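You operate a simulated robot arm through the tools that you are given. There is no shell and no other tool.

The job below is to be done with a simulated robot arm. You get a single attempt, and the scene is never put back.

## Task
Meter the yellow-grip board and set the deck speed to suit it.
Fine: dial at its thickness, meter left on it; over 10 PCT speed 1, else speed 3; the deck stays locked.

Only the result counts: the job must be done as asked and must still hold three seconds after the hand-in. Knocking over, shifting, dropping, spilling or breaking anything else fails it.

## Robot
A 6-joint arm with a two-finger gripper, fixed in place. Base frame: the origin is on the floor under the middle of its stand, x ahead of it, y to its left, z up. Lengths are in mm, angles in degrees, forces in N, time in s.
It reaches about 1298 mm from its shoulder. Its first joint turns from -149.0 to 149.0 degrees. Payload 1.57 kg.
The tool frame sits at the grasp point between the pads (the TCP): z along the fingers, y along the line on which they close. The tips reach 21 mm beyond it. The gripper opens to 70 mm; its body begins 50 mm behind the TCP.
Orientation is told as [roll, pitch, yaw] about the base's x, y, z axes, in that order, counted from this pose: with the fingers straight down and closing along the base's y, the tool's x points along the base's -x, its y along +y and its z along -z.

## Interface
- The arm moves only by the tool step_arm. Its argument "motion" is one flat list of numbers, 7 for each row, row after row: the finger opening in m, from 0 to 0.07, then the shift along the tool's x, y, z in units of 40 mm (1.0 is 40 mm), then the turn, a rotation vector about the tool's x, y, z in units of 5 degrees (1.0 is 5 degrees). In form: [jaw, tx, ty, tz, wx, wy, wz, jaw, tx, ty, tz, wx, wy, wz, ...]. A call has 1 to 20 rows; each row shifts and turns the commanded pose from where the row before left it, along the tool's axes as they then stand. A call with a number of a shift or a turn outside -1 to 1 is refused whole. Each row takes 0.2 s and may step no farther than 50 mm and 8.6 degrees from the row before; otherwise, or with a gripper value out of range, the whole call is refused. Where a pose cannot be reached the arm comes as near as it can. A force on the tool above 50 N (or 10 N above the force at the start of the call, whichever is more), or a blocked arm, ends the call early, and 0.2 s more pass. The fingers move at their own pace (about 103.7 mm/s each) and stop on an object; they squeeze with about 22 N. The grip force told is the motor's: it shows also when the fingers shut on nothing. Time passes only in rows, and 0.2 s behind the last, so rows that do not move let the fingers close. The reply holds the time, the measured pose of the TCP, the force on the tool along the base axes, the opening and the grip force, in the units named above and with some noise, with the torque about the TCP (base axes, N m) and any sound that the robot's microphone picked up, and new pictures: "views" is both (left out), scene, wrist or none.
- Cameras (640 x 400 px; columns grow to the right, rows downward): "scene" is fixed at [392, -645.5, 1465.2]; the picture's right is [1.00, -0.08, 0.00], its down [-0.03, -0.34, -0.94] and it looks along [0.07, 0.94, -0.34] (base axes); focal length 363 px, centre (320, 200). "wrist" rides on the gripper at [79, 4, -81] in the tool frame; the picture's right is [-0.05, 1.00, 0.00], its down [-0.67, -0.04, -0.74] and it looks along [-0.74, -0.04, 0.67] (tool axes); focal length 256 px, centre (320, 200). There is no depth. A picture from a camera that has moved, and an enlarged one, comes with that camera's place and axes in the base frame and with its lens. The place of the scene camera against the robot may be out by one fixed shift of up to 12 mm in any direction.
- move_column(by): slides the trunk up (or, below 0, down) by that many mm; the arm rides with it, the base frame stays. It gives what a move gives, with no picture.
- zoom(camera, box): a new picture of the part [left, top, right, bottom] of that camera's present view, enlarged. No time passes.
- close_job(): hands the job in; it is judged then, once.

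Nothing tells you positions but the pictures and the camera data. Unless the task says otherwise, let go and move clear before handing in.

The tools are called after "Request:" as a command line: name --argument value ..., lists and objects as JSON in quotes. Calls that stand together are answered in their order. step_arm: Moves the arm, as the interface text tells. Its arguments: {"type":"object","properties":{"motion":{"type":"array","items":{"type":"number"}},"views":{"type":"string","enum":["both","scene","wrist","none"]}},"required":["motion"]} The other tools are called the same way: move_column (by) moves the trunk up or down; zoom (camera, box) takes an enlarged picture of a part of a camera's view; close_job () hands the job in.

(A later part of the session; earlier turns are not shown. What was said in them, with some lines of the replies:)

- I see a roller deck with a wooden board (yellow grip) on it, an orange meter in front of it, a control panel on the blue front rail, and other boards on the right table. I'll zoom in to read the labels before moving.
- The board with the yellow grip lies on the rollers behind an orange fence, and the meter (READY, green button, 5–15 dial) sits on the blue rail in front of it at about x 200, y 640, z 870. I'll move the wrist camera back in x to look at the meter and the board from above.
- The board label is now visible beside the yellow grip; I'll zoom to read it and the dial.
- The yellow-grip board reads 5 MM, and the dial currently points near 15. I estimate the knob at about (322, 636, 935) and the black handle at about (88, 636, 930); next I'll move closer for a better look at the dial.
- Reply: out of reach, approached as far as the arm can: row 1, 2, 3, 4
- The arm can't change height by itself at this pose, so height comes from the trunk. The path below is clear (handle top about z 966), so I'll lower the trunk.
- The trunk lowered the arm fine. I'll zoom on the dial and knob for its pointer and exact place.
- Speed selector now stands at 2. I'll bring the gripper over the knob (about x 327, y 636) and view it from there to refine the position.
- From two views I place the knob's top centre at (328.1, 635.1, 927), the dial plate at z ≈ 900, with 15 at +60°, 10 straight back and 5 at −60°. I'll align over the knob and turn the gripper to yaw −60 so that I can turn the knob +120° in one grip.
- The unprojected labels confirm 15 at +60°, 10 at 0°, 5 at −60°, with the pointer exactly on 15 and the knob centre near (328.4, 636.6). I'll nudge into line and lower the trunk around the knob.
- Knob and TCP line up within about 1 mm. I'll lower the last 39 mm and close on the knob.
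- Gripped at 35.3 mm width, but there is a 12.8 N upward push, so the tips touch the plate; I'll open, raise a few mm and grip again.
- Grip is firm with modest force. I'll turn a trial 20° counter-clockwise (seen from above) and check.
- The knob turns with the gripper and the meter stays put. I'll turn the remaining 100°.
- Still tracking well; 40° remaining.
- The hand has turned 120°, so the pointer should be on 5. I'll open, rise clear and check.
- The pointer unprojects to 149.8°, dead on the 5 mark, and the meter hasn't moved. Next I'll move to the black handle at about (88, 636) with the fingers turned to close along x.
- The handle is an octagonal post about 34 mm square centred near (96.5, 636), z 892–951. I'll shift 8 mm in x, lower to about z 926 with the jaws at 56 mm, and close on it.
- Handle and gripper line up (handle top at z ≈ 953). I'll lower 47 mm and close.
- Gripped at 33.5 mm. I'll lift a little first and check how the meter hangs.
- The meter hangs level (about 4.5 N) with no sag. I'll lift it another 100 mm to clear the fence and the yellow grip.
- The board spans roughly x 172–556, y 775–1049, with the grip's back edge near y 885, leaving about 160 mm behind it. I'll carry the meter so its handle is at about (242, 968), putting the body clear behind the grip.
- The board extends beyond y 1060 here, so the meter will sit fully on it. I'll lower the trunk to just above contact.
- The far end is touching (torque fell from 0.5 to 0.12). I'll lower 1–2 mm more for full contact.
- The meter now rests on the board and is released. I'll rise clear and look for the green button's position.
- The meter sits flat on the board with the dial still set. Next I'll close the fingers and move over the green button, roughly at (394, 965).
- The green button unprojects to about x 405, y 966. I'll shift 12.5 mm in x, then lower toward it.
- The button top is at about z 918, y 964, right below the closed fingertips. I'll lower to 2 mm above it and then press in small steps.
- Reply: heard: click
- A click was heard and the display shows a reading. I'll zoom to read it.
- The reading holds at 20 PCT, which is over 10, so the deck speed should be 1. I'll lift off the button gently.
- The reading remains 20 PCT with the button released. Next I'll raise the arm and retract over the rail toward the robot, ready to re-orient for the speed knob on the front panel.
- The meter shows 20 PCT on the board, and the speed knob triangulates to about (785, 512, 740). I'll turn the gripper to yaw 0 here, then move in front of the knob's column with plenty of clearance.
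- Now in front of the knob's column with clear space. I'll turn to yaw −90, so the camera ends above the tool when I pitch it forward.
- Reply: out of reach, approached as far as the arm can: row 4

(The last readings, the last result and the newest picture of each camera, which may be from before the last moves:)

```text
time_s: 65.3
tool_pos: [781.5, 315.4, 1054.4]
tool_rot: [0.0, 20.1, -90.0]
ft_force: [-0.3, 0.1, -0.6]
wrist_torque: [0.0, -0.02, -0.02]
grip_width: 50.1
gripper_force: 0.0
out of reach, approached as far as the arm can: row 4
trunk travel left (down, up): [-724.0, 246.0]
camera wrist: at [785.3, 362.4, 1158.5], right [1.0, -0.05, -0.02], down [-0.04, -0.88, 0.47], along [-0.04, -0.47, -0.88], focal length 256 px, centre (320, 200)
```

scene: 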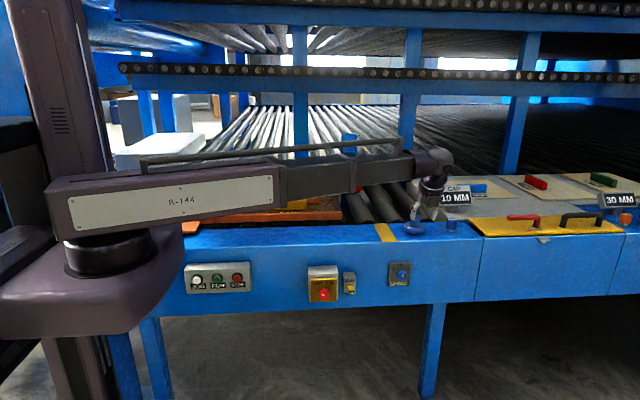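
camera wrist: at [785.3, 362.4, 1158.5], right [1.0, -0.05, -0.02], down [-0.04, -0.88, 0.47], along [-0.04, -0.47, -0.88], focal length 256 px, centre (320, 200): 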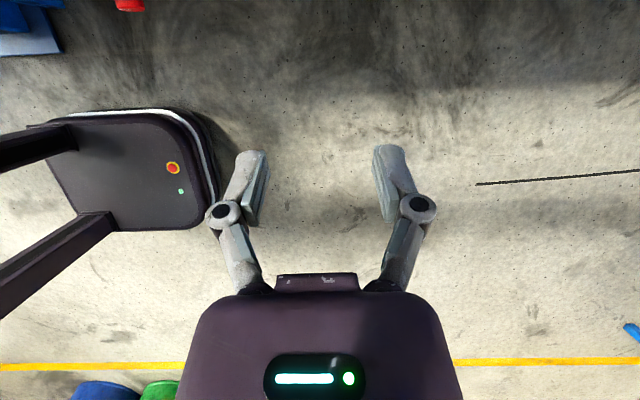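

Pitching works; the wrist-to-TCP length fits about 170 mm. I'll continue the pitch to horizontal with matched arcs.

Request:
step_arm --motion '[0.05, 0.37, 0, -0.016, 0, 1, 0, 0.05, 0.37, 0, -0.016, 0, 1, 0, 0.05, 0.37, 0, -0.016, 0, 1, 0, 0.05, 0.37, 0, -0.016, 0, 1, 0, 0.05, 0.37, 0, -0.016, 0, 1, 0, 0.05, 0.37, 0, -0.016, 0, 1, 0, 0.05, 0.37, 0, -0.016, 0, 1, 0]' --views "none"

Request:
step_arm --motion '[0.05, 0.37, 0, -0.016, 0, 1, 0, 0.05, 0.37, 0, -0.016, 0, 1, 0, 0.05, 0.37, 0, -0.016, 0, 1, 0, 0.05, 0.37, 0, -0.016, 0, 1, 0, 0.05, 0.37, 0, -0.016, 0, 1, 0, 0.05, 0.37, 0, -0.016, 0, 1, 0, 0.05, 0.37, 0, -0.016, 0, 1, 0]' --views "both"

```text
time_s: 66.9
tool_pos: [781.3, 396.7, 1123.4]
tool_rot: [0.0, 54.9, -90.1]
ft_force: [-0.6, -0.1, -0.5]
wrist_torque: [-0.02, -0.01, -0.02]
grip_width: 50.0
gripper_force: 0.0
out of reach, approached as far as the arm can: row 5
trunk travel left (down, up): [-724.0, 246.0]
```

```text
time_s: 68.5
tool_pos: [777.5, 427.1, 1228.7]
tool_rot: [16.7, 90.0, -73.4]
ft_force: [-0.1, 0.5, -0.7]
wrist_torque: [0.01, 0.03, 0.0]
grip_width: 50.3
gripper_force: 0.0
out of reach, approached as far as the arm can: row 1, 5, 7
trunk travel left (down, up): [-724.0, 246.0]
camera wrist: at [784.0, 345.8, 1309.1], right [1.0, 0.0, -0.05], down [-0.04, -0.75, -0.67], along [-0.04, 0.67, -0.74], focal length 256 px, centre (320, 200)
```

scene: 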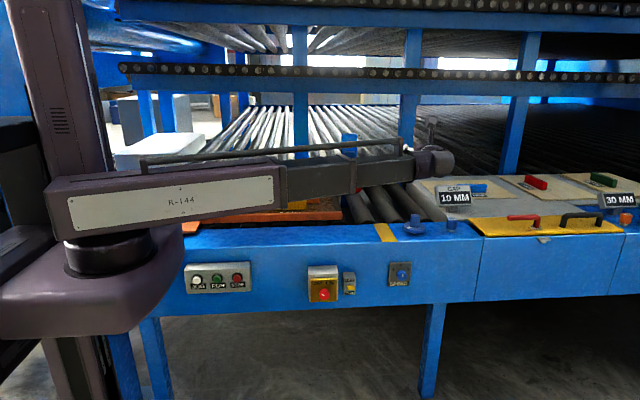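
wrist: 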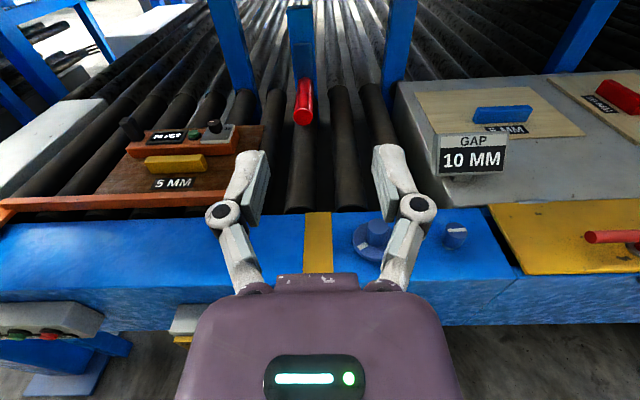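

The tool now points straight at +y with the camera on top. I'll lower the trunk toward the knob height, stopping first for a look.

Request:
move_column --by -380

Request:
step_arm --motion '[0.05, 0, 0, 0, 0, 0, 0]' --views "both"

```text
time_s: 72.2
tool_pos: [778.8, 427.3, 849.2]
tool_rot: [1.5, 89.9, -88.6]
ft_force: [-0.1, 0.0, -0.4]
wrist_torque: [-0.01, 0.0, 0.0]
grip_width: 50.1
gripper_force: 0.1
trunk travel left (down, up): [-344.0, 626.0]
```

```text
time_s: 72.6
tool_pos: [779.0, 427.4, 849.2]
tool_rot: [1.1, 89.9, -88.9]
ft_force: [-0.9, 0.5, 0.5]
wrist_torque: [0.01, -0.02, -0.05]
grip_width: 49.9
gripper_force: 0.0
trunk travel left (down, up): [-344.0, 626.0]
camera wrist: at [784.0, 345.9, 929.0], right [1.0, 0.0, -0.05], down [-0.04, -0.75, -0.67], along [-0.04, 0.67, -0.74], focal length 256 px, centre (320, 200)
```

scene: 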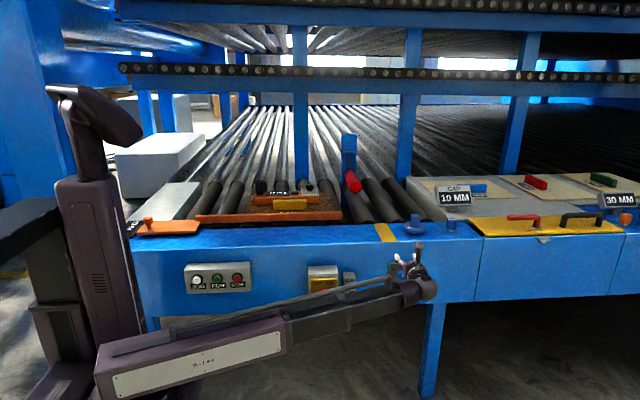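
wrist: 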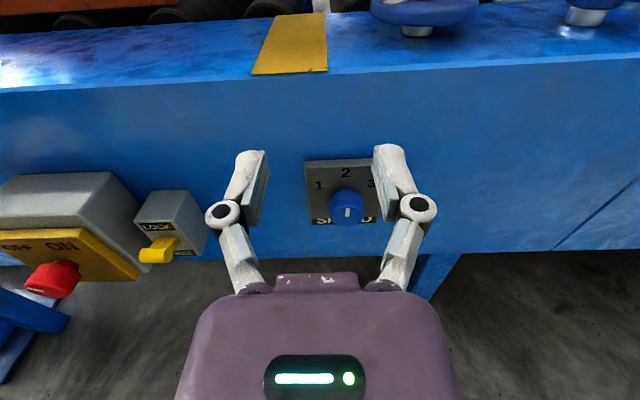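

Request:
zoom --camera "wrist" --box '[290, 145, 400, 240]'

Request:
zoom --camera "wrist" --box '[0, 160, 220, 300]'

```text
4.21 times, centred on (345, 192) of wrist
camera zoom: at [784.0, 345.9, 929.0], right [1.0, 0.0, -0.05], down [-0.04, -0.75, -0.67], along [-0.04, 0.67, -0.74], focal length 1078 px, centre (215, 232)
```

zoom: 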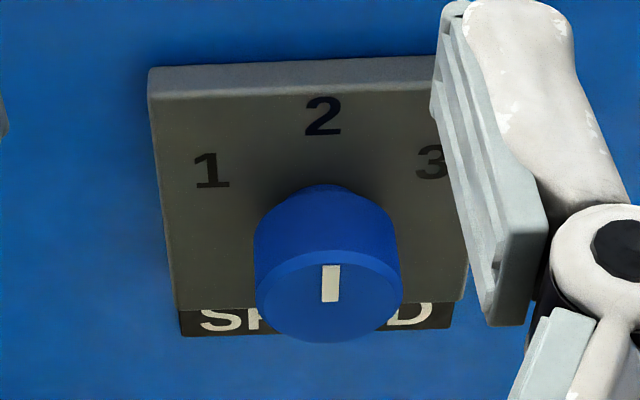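

```text
2.86 times, centred on (110, 230) of wrist
camera zoom: at [784.0, 345.9, 929.0], right [1.0, 0.0, -0.05], down [-0.04, -0.75, -0.67], along [-0.04, 0.67, -0.74], focal length 731 px, centre (920, 114)
```

zoom: 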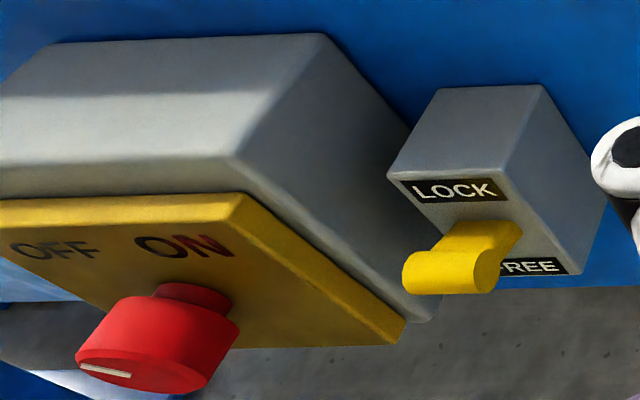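

The lever's stem sits up at LOCK and I'll leave it alone. The knob appears near (801, 515, 718); I'll lower further to get level with it and triangulate again.

Request:
move_column --by -110

Request:
step_arm --motion '[0.06, 0, 0.5, 0, 0, 0, 0]' --views "both"

Request:
zoom --camera "wrist" --box '[240, 30, 400, 150]'

```text
time_s: 74.0
tool_pos: [779.2, 426.9, 738.1]
tool_rot: [2.7, 89.8, -87.3]
ft_force: [1.1, 0.4, 0.3]
wrist_torque: [-0.01, 0.0, 0.02]
grip_width: 50.0
gripper_force: 0.1
trunk travel left (down, up): [-234.0, 736.0]
```

```text
time_s: 74.4
tool_pos: [798.9, 427.8, 739.6]
tool_rot: [7.1, 89.9, -83.0]
ft_force: [0.7, 0.0, -0.2]
wrist_torque: [0.01, 0.0, -0.04]
grip_width: 59.9
gripper_force: 0.1
trunk travel left (down, up): [-234.0, 736.0]
camera wrist: at [804.4, 345.9, 819.1], right [1.0, 0.0, -0.05], down [-0.04, -0.75, -0.67], along [-0.04, 0.67, -0.74], focal length 256 px, centre (320, 200)
```

scene: 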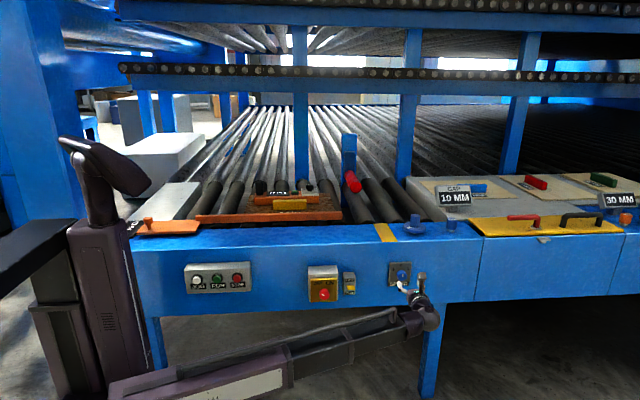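
wrist: 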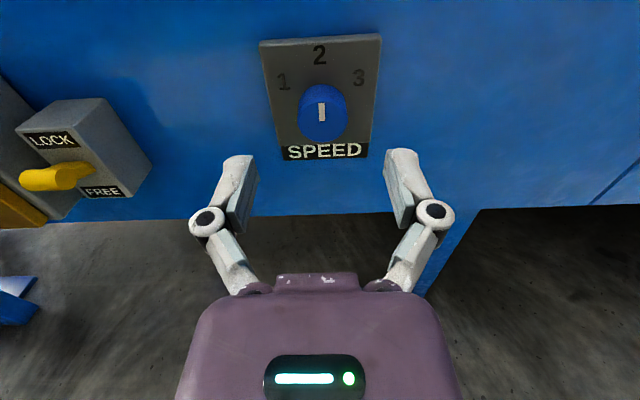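

```text
3.33 times, centred on (320, 90) of wrist
camera zoom: at [804.4, 345.9, 819.1], right [1.0, 0.0, -0.05], down [-0.04, -0.75, -0.67], along [-0.04, 0.67, -0.74], focal length 853 px, centre (320, 567)
```

zoom: 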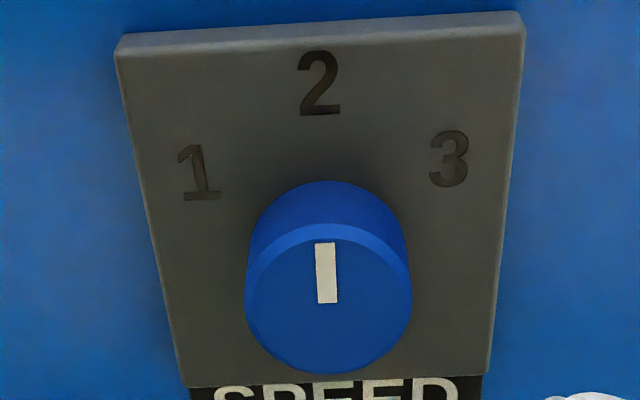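

Good triangulation: knob face centre at (801, 510, 722), plate at y ≈ 540, labels 1/2/3 at −60°/0°/+60°, pointer at 2. I'll align height and x, then approach with open jaws.

Request:
move_column --by -17.5

Request:
step_arm --motion '[0.06, 0, 0.03, 0.5, 0, 0, 0, 0.06, 0, 0, 0.5, 0, 0, 0]' --views "both"

Request:
zoom --camera "wrist" --box '[220, 60, 420, 200]'

```text
time_s: 75.1
tool_pos: [799.8, 427.2, 721.3]
tool_rot: [1.6, 90.0, -88.4]
ft_force: [0.0, 0.1, 0.2]
wrist_torque: [-0.01, 0.01, -0.01]
grip_width: 59.9
gripper_force: 0.1
trunk travel left (down, up): [-217.0, 753.0]
```

```text
time_s: 75.7
tool_pos: [799.9, 466.4, 721.2]
tool_rot: [4.8, 90.1, -85.3]
ft_force: [-0.8, 0.3, 0.3]
wrist_torque: [-0.01, 0.0, -0.01]
grip_width: 59.9
gripper_force: 0.0
trunk travel left (down, up): [-217.0, 753.0]
camera wrist: at [804.8, 386.6, 801.6], right [1.0, 0.0, -0.05], down [-0.04, -0.75, -0.67], along [-0.04, 0.67, -0.74], focal length 256 px, centre (320, 200)
```

scene: 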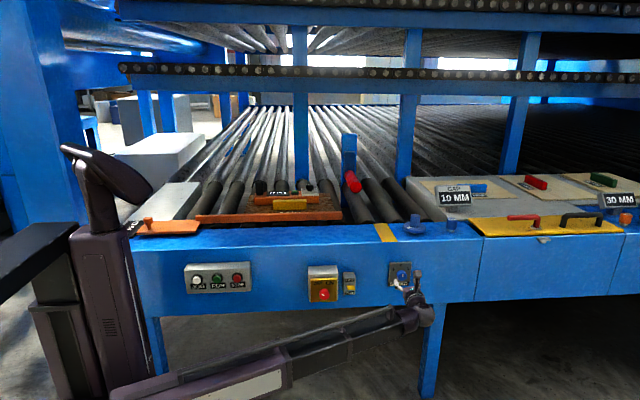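
wrist: 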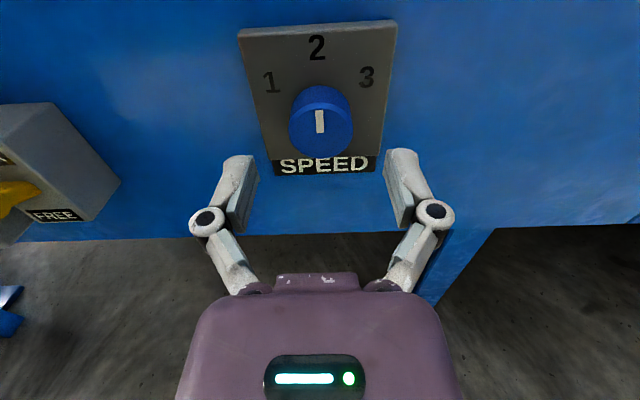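

```text
2.86 times, centred on (320, 130) of wrist
camera zoom: at [804.8, 386.6, 801.6], right [1.0, 0.0, -0.05], down [-0.04, -0.75, -0.67], along [-0.04, 0.67, -0.74], focal length 731 px, centre (320, 400)
```

zoom: 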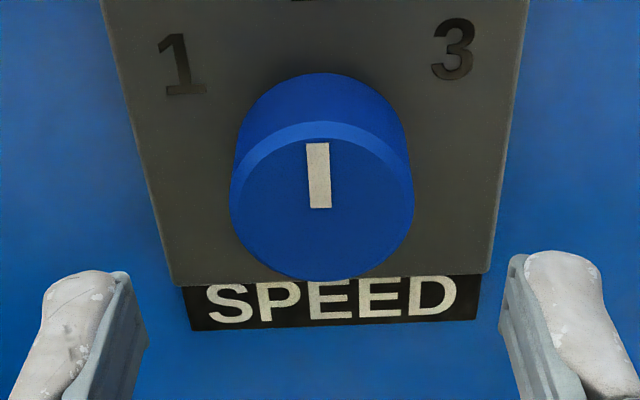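

Aligned within about 1 mm. I'll advance 44 mm so the tips straddle the knob, then close.

Request:
step_arm --motion '[0.06, 0, 0, 0.4, 0, 0, 0, 0.06, 0, 0, 0.4, 0, 0, 0, 0.06, 0, 0, 0.3, 0, 0, 0]' --views "wrist"

```text
time_s: 76.5
tool_pos: [801.6, 509.4, 721.9]
tool_rot: [1.9, 90.0, -88.1]
ft_force: [-0.4, 0.4, 0.8]
wrist_torque: [0.01, -0.01, -0.01]
grip_width: 59.9
gripper_force: 0.1
trunk travel left (down, up): [-217.0, 753.0]
camera wrist: at [805.5, 428.9, 801.6], right [1.0, 0.0, -0.05], down [-0.04, -0.75, -0.67], along [-0.04, 0.67, -0.74], focal length 256 px, centre (320, 200)
```

wrist: 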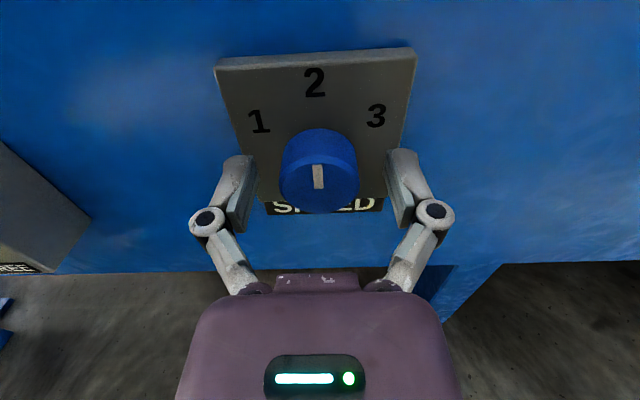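

Request:
step_arm --motion '[0.02, 0, 0, 0, 0, 0, 0, 0.02, 0, 0, 0, 0, 0, 0, 0.02, 0, 0, 0, 0, 0, 0]' --views "wrist"

Request:
zoom --camera "wrist" --box '[220, 40, 420, 220]'

```text
time_s: 77.3
tool_pos: [799.8, 508.6, 722.4]
tool_rot: [19.3, 90.0, -70.6]
ft_force: [-5.0, -12.6, -4.6]
wrist_torque: [-0.13, 0.02, 0.03]
grip_width: 35.9
gripper_force: 32.0
trunk travel left (down, up): [-217.0, 753.0]
camera wrist: at [805.1, 428.0, 801.6], right [1.0, 0.0, -0.05], down [-0.04, -0.75, -0.67], along [-0.04, 0.67, -0.74], focal length 256 px, centre (320, 200)
```

wrist: 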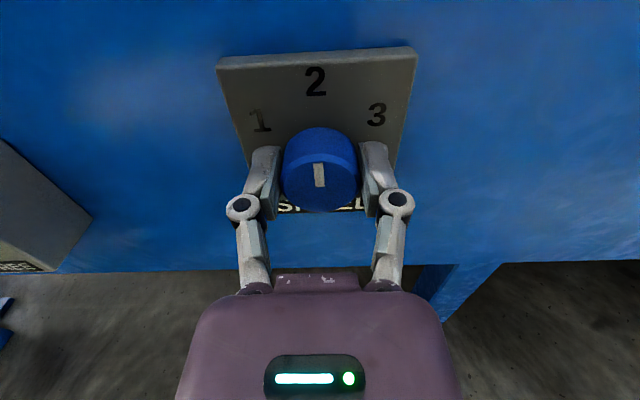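

```text
2.22 times, centred on (320, 130) of wrist
camera zoom: at [805.1, 428.0, 801.6], right [1.0, 0.0, -0.05], down [-0.04, -0.75, -0.67], along [-0.04, 0.67, -0.74], focal length 569 px, centre (320, 356)
```

zoom: 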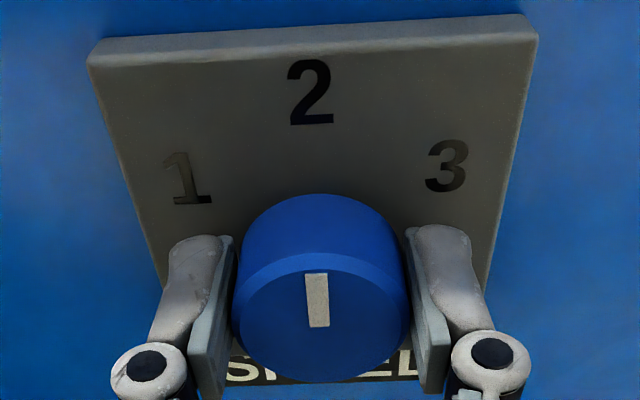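

Gripped the knob at 35.9 mm. I'll turn counter-clockwise toward 1: trial 15° first.

Request:
step_arm --motion '[0.02, 0, 0, 0, 0, 0, -1, 0.02, 0, 0, 0, 0, 0, -1, 0.02, 0, 0, 0, 0, 0, -1]' --views "wrist"

Request:
zoom --camera "wrist" --box '[220, 40, 420, 220]'

```text
time_s: 78.1
tool_pos: [800.9, 509.6, 721.2]
tool_rot: [89.7, 74.9, -0.1]
ft_force: [-12.7, -26.5, -11.1]
wrist_torque: [-0.34, 0.04, 0.12]
grip_width: 36.2
gripper_force: 31.6
trunk travel left (down, up): [-217.0, 753.0]
camera wrist: at [783.9, 428.1, 800.0], right [0.98, 0.0, 0.21], down [0.14, -0.75, -0.65], along [0.16, 0.67, -0.73], focal length 256 px, centre (320, 200)
```

wrist: 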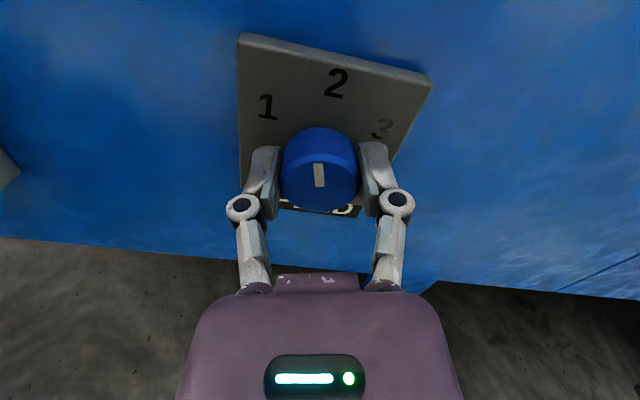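

```text
2.22 times, centred on (320, 130) of wrist
camera zoom: at [783.9, 428.1, 800.0], right [0.98, 0.0, 0.21], down [0.14, -0.75, -0.65], along [0.16, 0.67, -0.73], focal length 569 px, centre (320, 356)
```

zoom: 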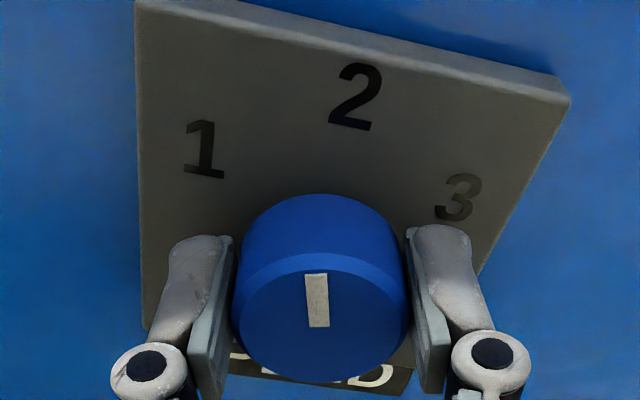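

The knob turns with the hand, but side forces have grown; I'll relax the pose by about 1 mm to see the effect before continuing.

Request:
step_arm --motion '[0.02, 0, 0, -0.03, 0, 0, 0]' --views "none"

```text
time_s: 78.5
tool_pos: [799.3, 508.3, 722.7]
tool_rot: [89.9, 75.0, 0.0]
ft_force: [-15.8, -22.2, -12.0]
wrist_torque: [-0.45, 0.07, 0.06]
grip_width: 35.8
gripper_force: 32.3
trunk travel left (down, up): [-217.0, 753.0]
```

Request:
step_arm --motion '[0.02, 0.01, -0.04, -0.06, 0, 0, 0]' --views "none"

```text
time_s: 78.9
tool_pos: [800.3, 509.7, 721.6]
tool_rot: [89.8, 75.0, 0.0]
ft_force: [-6.3, 4.6, -4.6]
wrist_torque: [-0.33, 0.04, 0.51]
grip_width: 35.9
gripper_force: 31.9
trunk travel left (down, up): [-217.0, 753.0]
```

Forces are low now. I'll continue turning in small batches.

Request:
step_arm --motion '[0.02, 0, 0, 0, 0, 0, -1, 0.02, 0, 0, 0, 0, 0, -1, 0.02, 0, 0, 0, 0, 0, -1]' --views "none"

```text
time_s: 79.7
tool_pos: [798.8, 510.0, 721.6]
tool_rot: [89.9, 60.0, -0.2]
ft_force: [2.5, 21.6, 3.1]
wrist_torque: [0.45, 0.0, 0.13]
grip_width: 35.9
gripper_force: 32.1
trunk travel left (down, up): [-217.0, 753.0]
```

Request:
step_arm --motion '[0.02, 0, 0, 0.05, 0, 0, 0, 0.02, 0, 0, 0, 0, 0, -1, 0.02, 0, 0, 0, 0, 0, -1]' --views "wrist"

Request:
zoom --camera "wrist" --box '[220, 40, 420, 220]'

```text
time_s: 80.5
tool_pos: [799.6, 508.3, 721.1]
tool_rot: [89.8, 49.8, -0.2]
ft_force: [5.0, -1.0, 1.2]
wrist_torque: [0.1, -0.01, -0.37]
grip_width: 35.7
gripper_force: 31.8
trunk travel left (down, up): [-217.0, 753.0]
camera wrist: at [751.6, 428.2, 785.4], right [0.8, 0.0, 0.6], down [0.4, -0.75, -0.53], along [0.45, 0.66, -0.6], focal length 256 px, centre (320, 200)
```

wrist: 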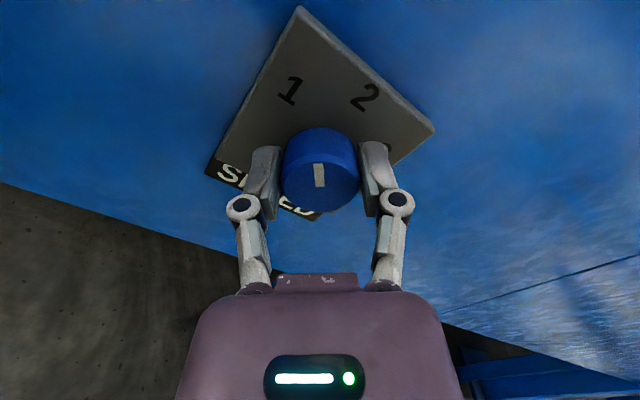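

```text
2.22 times, centred on (320, 130) of wrist
camera zoom: at [751.6, 428.2, 785.4], right [0.8, 0.0, 0.6], down [0.4, -0.75, -0.53], along [0.45, 0.66, -0.6], focal length 569 px, centre (320, 356)
```

zoom: 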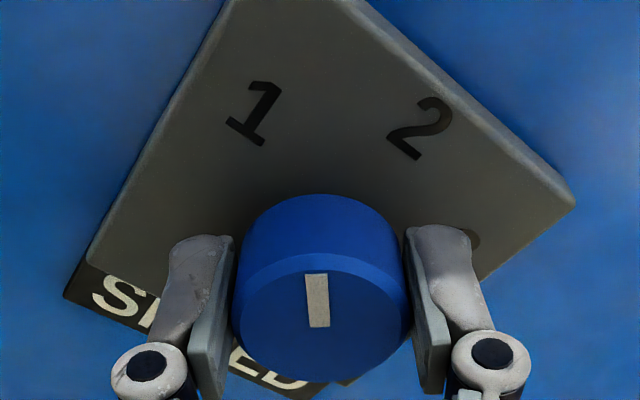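

Turned 40° with low forces; 20° remain to reach the 1 mark at 60°.

Request:
step_arm --motion '[0.02, 0, 0, 0, 0, 0, -1, 0.02, 0, 0, 0, 0, 0, -1]' --views "none"

Request:
step_arm --motion '[0.02, 0, 0, 0, 0, 0, -1, 0.02, 0, 0, 0, 0, 0, -1]' --views "wrist"

Request:
zoom --camera "wrist" --box '[220, 40, 420, 220]'

```text
time_s: 81.1
tool_pos: [798.3, 508.4, 722.2]
tool_rot: [89.8, 39.9, -0.1]
ft_force: [3.1, -6.4, -2.3]
wrist_torque: [0.13, -0.03, -0.78]
grip_width: 36.0
gripper_force: 32.3
trunk travel left (down, up): [-217.0, 753.0]
```

```text
time_s: 81.7
tool_pos: [799.4, 508.1, 720.5]
tool_rot: [89.8, 29.9, 0.0]
ft_force: [-1.1, -8.8, -7.4]
wrist_torque: [-0.1, 0.04, -0.37]
grip_width: 35.5
gripper_force: 31.9
trunk travel left (down, up): [-217.0, 753.0]
camera wrist: at [732.8, 428.1, 764.8], right [0.54, 0.0, 0.84], down [0.56, -0.75, -0.36], along [0.62, 0.67, -0.41], focal length 256 px, centre (320, 200)
```

wrist: 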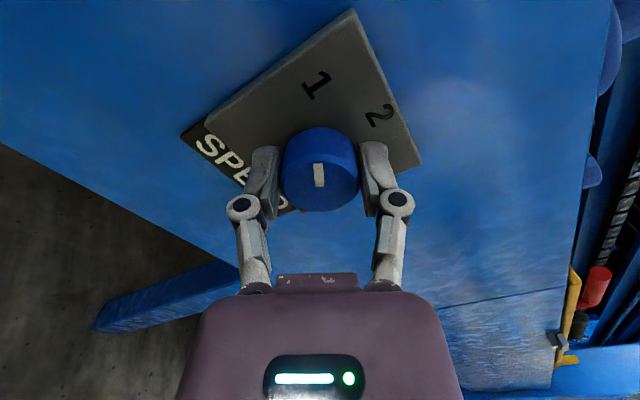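

```text
2.22 times, centred on (320, 130) of wrist
camera zoom: at [732.8, 428.1, 764.8], right [0.54, 0.0, 0.84], down [0.56, -0.75, -0.36], along [0.62, 0.67, -0.41], focal length 569 px, centre (320, 356)
```

zoom: 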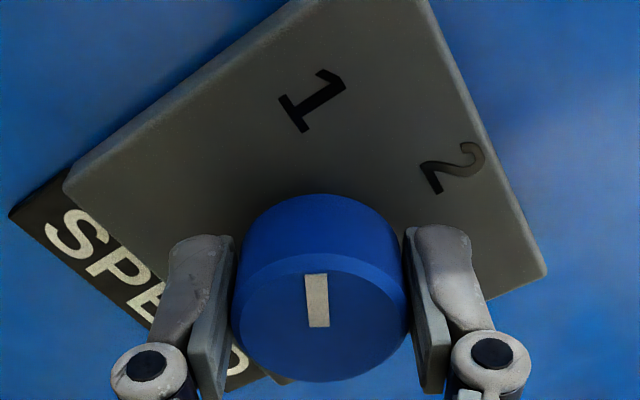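

The 1 mark now sits where the 2 mark sat before, so the pointer should be on 1. I'll open and back straight off.

Request:
step_arm --motion '[0.06, 0, 0, 0, 0, 0, 0, 0.06, 0, 0, 0, 0, 0, 0, 0.06, 0, 0, 0, 0, 0, 0, 0.06, 0, 0, -0.5, 0, 0, 0, 0.06, 0, 0, -0.8, 0, 0, 0, 0.06, 0, 0, -0.9, 0, 0, 0]' --views "both"

Request:
zoom --camera "wrist" --box '[220, 0, 420, 150]'

Request:
zoom --camera "scene" --box '[330, 245, 430, 310]'

```text
time_s: 83.1
tool_pos: [797.9, 421.2, 720.8]
tool_rot: [89.9, 30.0, 0.0]
ft_force: [0.0, 0.5, 0.3]
wrist_torque: [0.0, 0.02, 0.01]
grip_width: 60.0
gripper_force: 0.0
trunk travel left (down, up): [-217.0, 753.0]
camera wrist: at [732.7, 340.8, 765.5], right [0.55, 0.0, 0.84], down [0.56, -0.75, -0.36], along [0.62, 0.67, -0.41], focal length 256 px, centre (320, 200)
```

scene: 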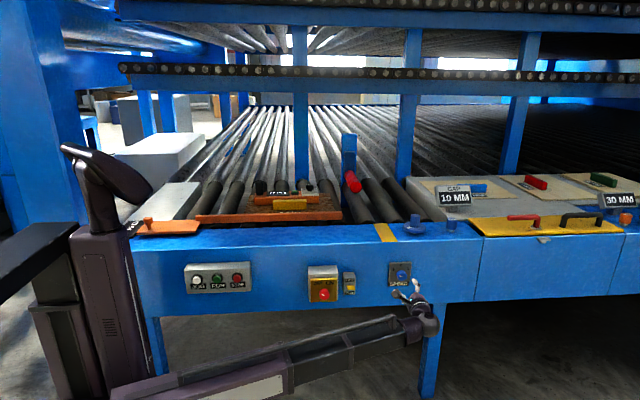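
wrist: 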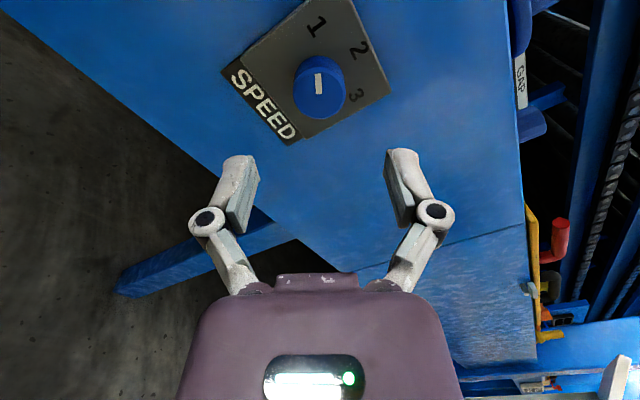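

```text
2.67 times, centred on (320, 75) of wrist
camera zoom: at [732.7, 340.8, 765.5], right [0.55, 0.0, 0.84], down [0.56, -0.75, -0.36], along [0.62, 0.67, -0.41], focal length 683 px, centre (320, 533)
```

zoom: 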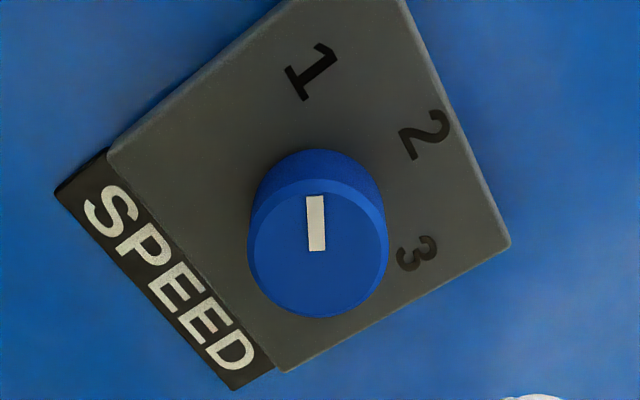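

```text
6.15 times, centred on (380, 278) of scene
camera zoom: at [392.0, -645.5, 1465.2], right [1.0, -0.08, 0.0], down [-0.03, -0.34, -0.94], along [0.07, 0.94, -0.34], focal length 2236 px, centre (-49, -277)
```

zoom: 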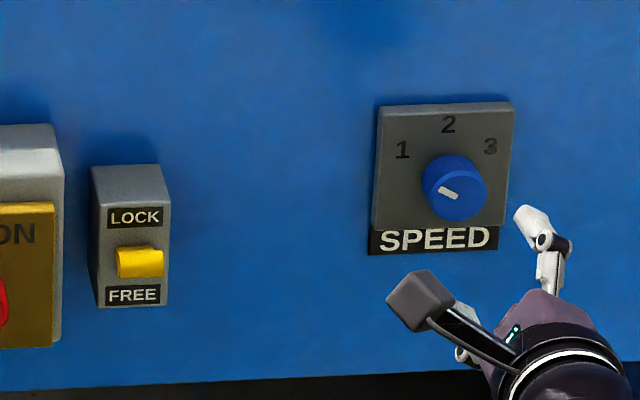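

The pointer unprojects to 60° left, on 1, and the lock lever is unchanged. I'll back away farther and check the meter once more.

Request:
step_arm --motion '[0.06, 0, 0, -0.9, 0, 0, 0, 0.06, 0, 0, -0.9, 0, 0, 0, 0.06, 0, 0, -0.9, 0, 0, 0]' --views "both"

Request:
zoom --camera "scene" --box '[210, 165, 350, 235]'

Request:
zoom --camera "scene" --box '[250, 180, 320, 215]'

Request:
zoom --camera "scene" --box '[290, 250, 430, 310]'

```text
time_s: 83.9
tool_pos: [798.6, 313.7, 721.5]
tool_rot: [90.0, 30.0, 0.0]
ft_force: [0.4, -0.2, -0.3]
wrist_torque: [-0.02, 0.02, -0.01]
grip_width: 59.9
gripper_force: 0.0
trunk travel left (down, up): [-217.0, 753.0]
camera wrist: at [733.1, 233.1, 765.6], right [0.55, 0.0, 0.84], down [0.56, -0.75, -0.36], along [0.62, 0.67, -0.41], focal length 256 px, centre (320, 200)
```

scene: 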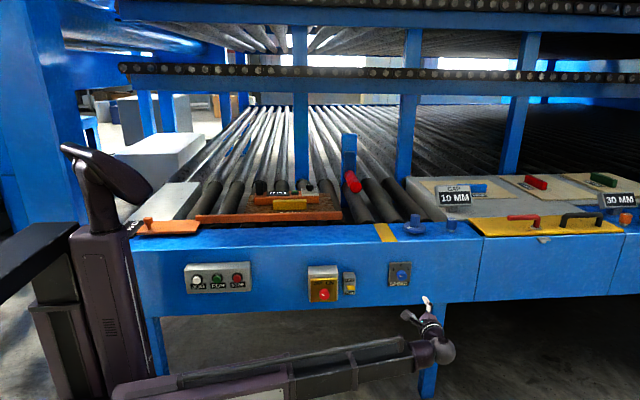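
wrist: 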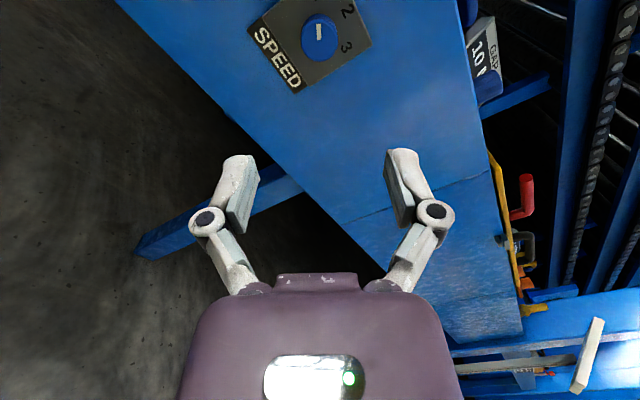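

```text
4.57 times, centred on (280, 200) of scene
camera zoom: at [392.0, -645.5, 1465.2], right [1.0, -0.08, 0.0], down [-0.03, -0.34, -0.94], along [0.07, 0.94, -0.34], focal length 1661 px, centre (503, 200)
```

zoom: 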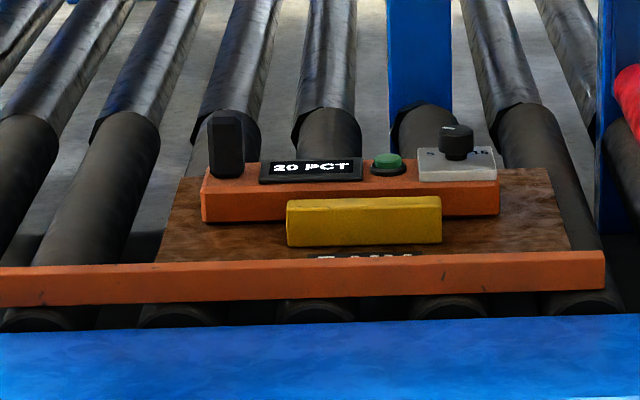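

```text
9.14 times, centred on (285, 198) of scene
camera zoom: at [392.0, -645.5, 1465.2], right [1.0, -0.08, 0.0], down [-0.03, -0.34, -0.94], along [0.07, 0.94, -0.34], focal length 3322 px, centre (640, 223)
```

zoom: 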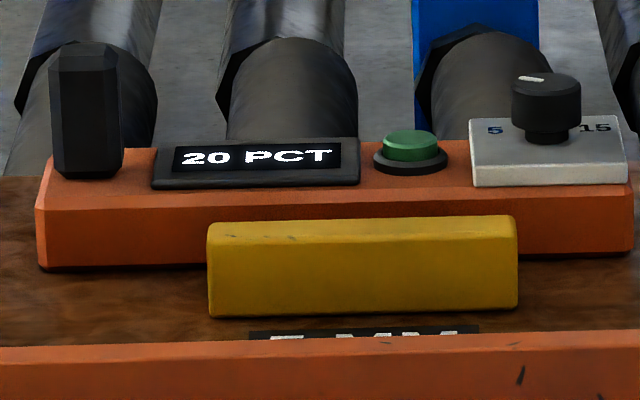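

```text
4.57 times, centred on (360, 280) of scene
camera zoom: at [392.0, -645.5, 1465.2], right [1.0, -0.08, 0.0], down [-0.03, -0.34, -0.94], along [0.07, 0.94, -0.34], focal length 1661 px, centre (137, -166)
```

zoom: 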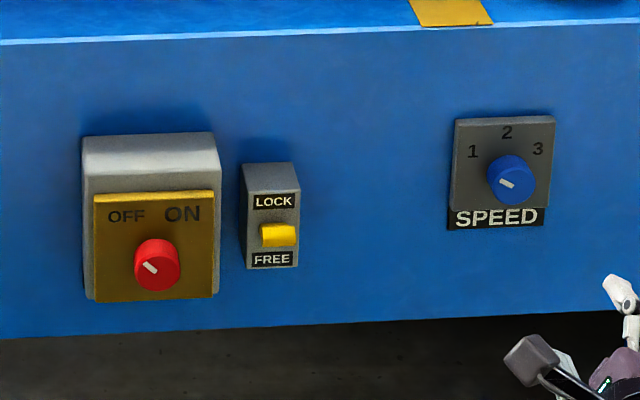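

Everything looks right: the meter is on the yellow-grip board with the dial at 5 and 20 PCT showing. The speed knob is at 1, the lock lever is unchanged and the arm is clear, so I'm handing in.

Request:
close_job

```text
The job is handed in.
```

I metered the yellow-grip board at 20 PCT, set the deck to speed 1, and handed the job in; no verdict has come back.

- **Dial:** the board is labelled 5 MM, and I turned the dial from 15 to 5.
- **Meter:** it is on the board behind the yellow grip and still showed 20 PCT in the last picture.
- **Speed:** 20 PCT is over 10, so I turned the speed knob from 2 to 1. In the pictures the pointer is on the 1 mark.
- **Lock:** I never touched the lock lever. I took it to be at LOCK from the pictures, and it looks the same as at the start.

Nothing else looks moved. The gripper is open and well clear of the panel.
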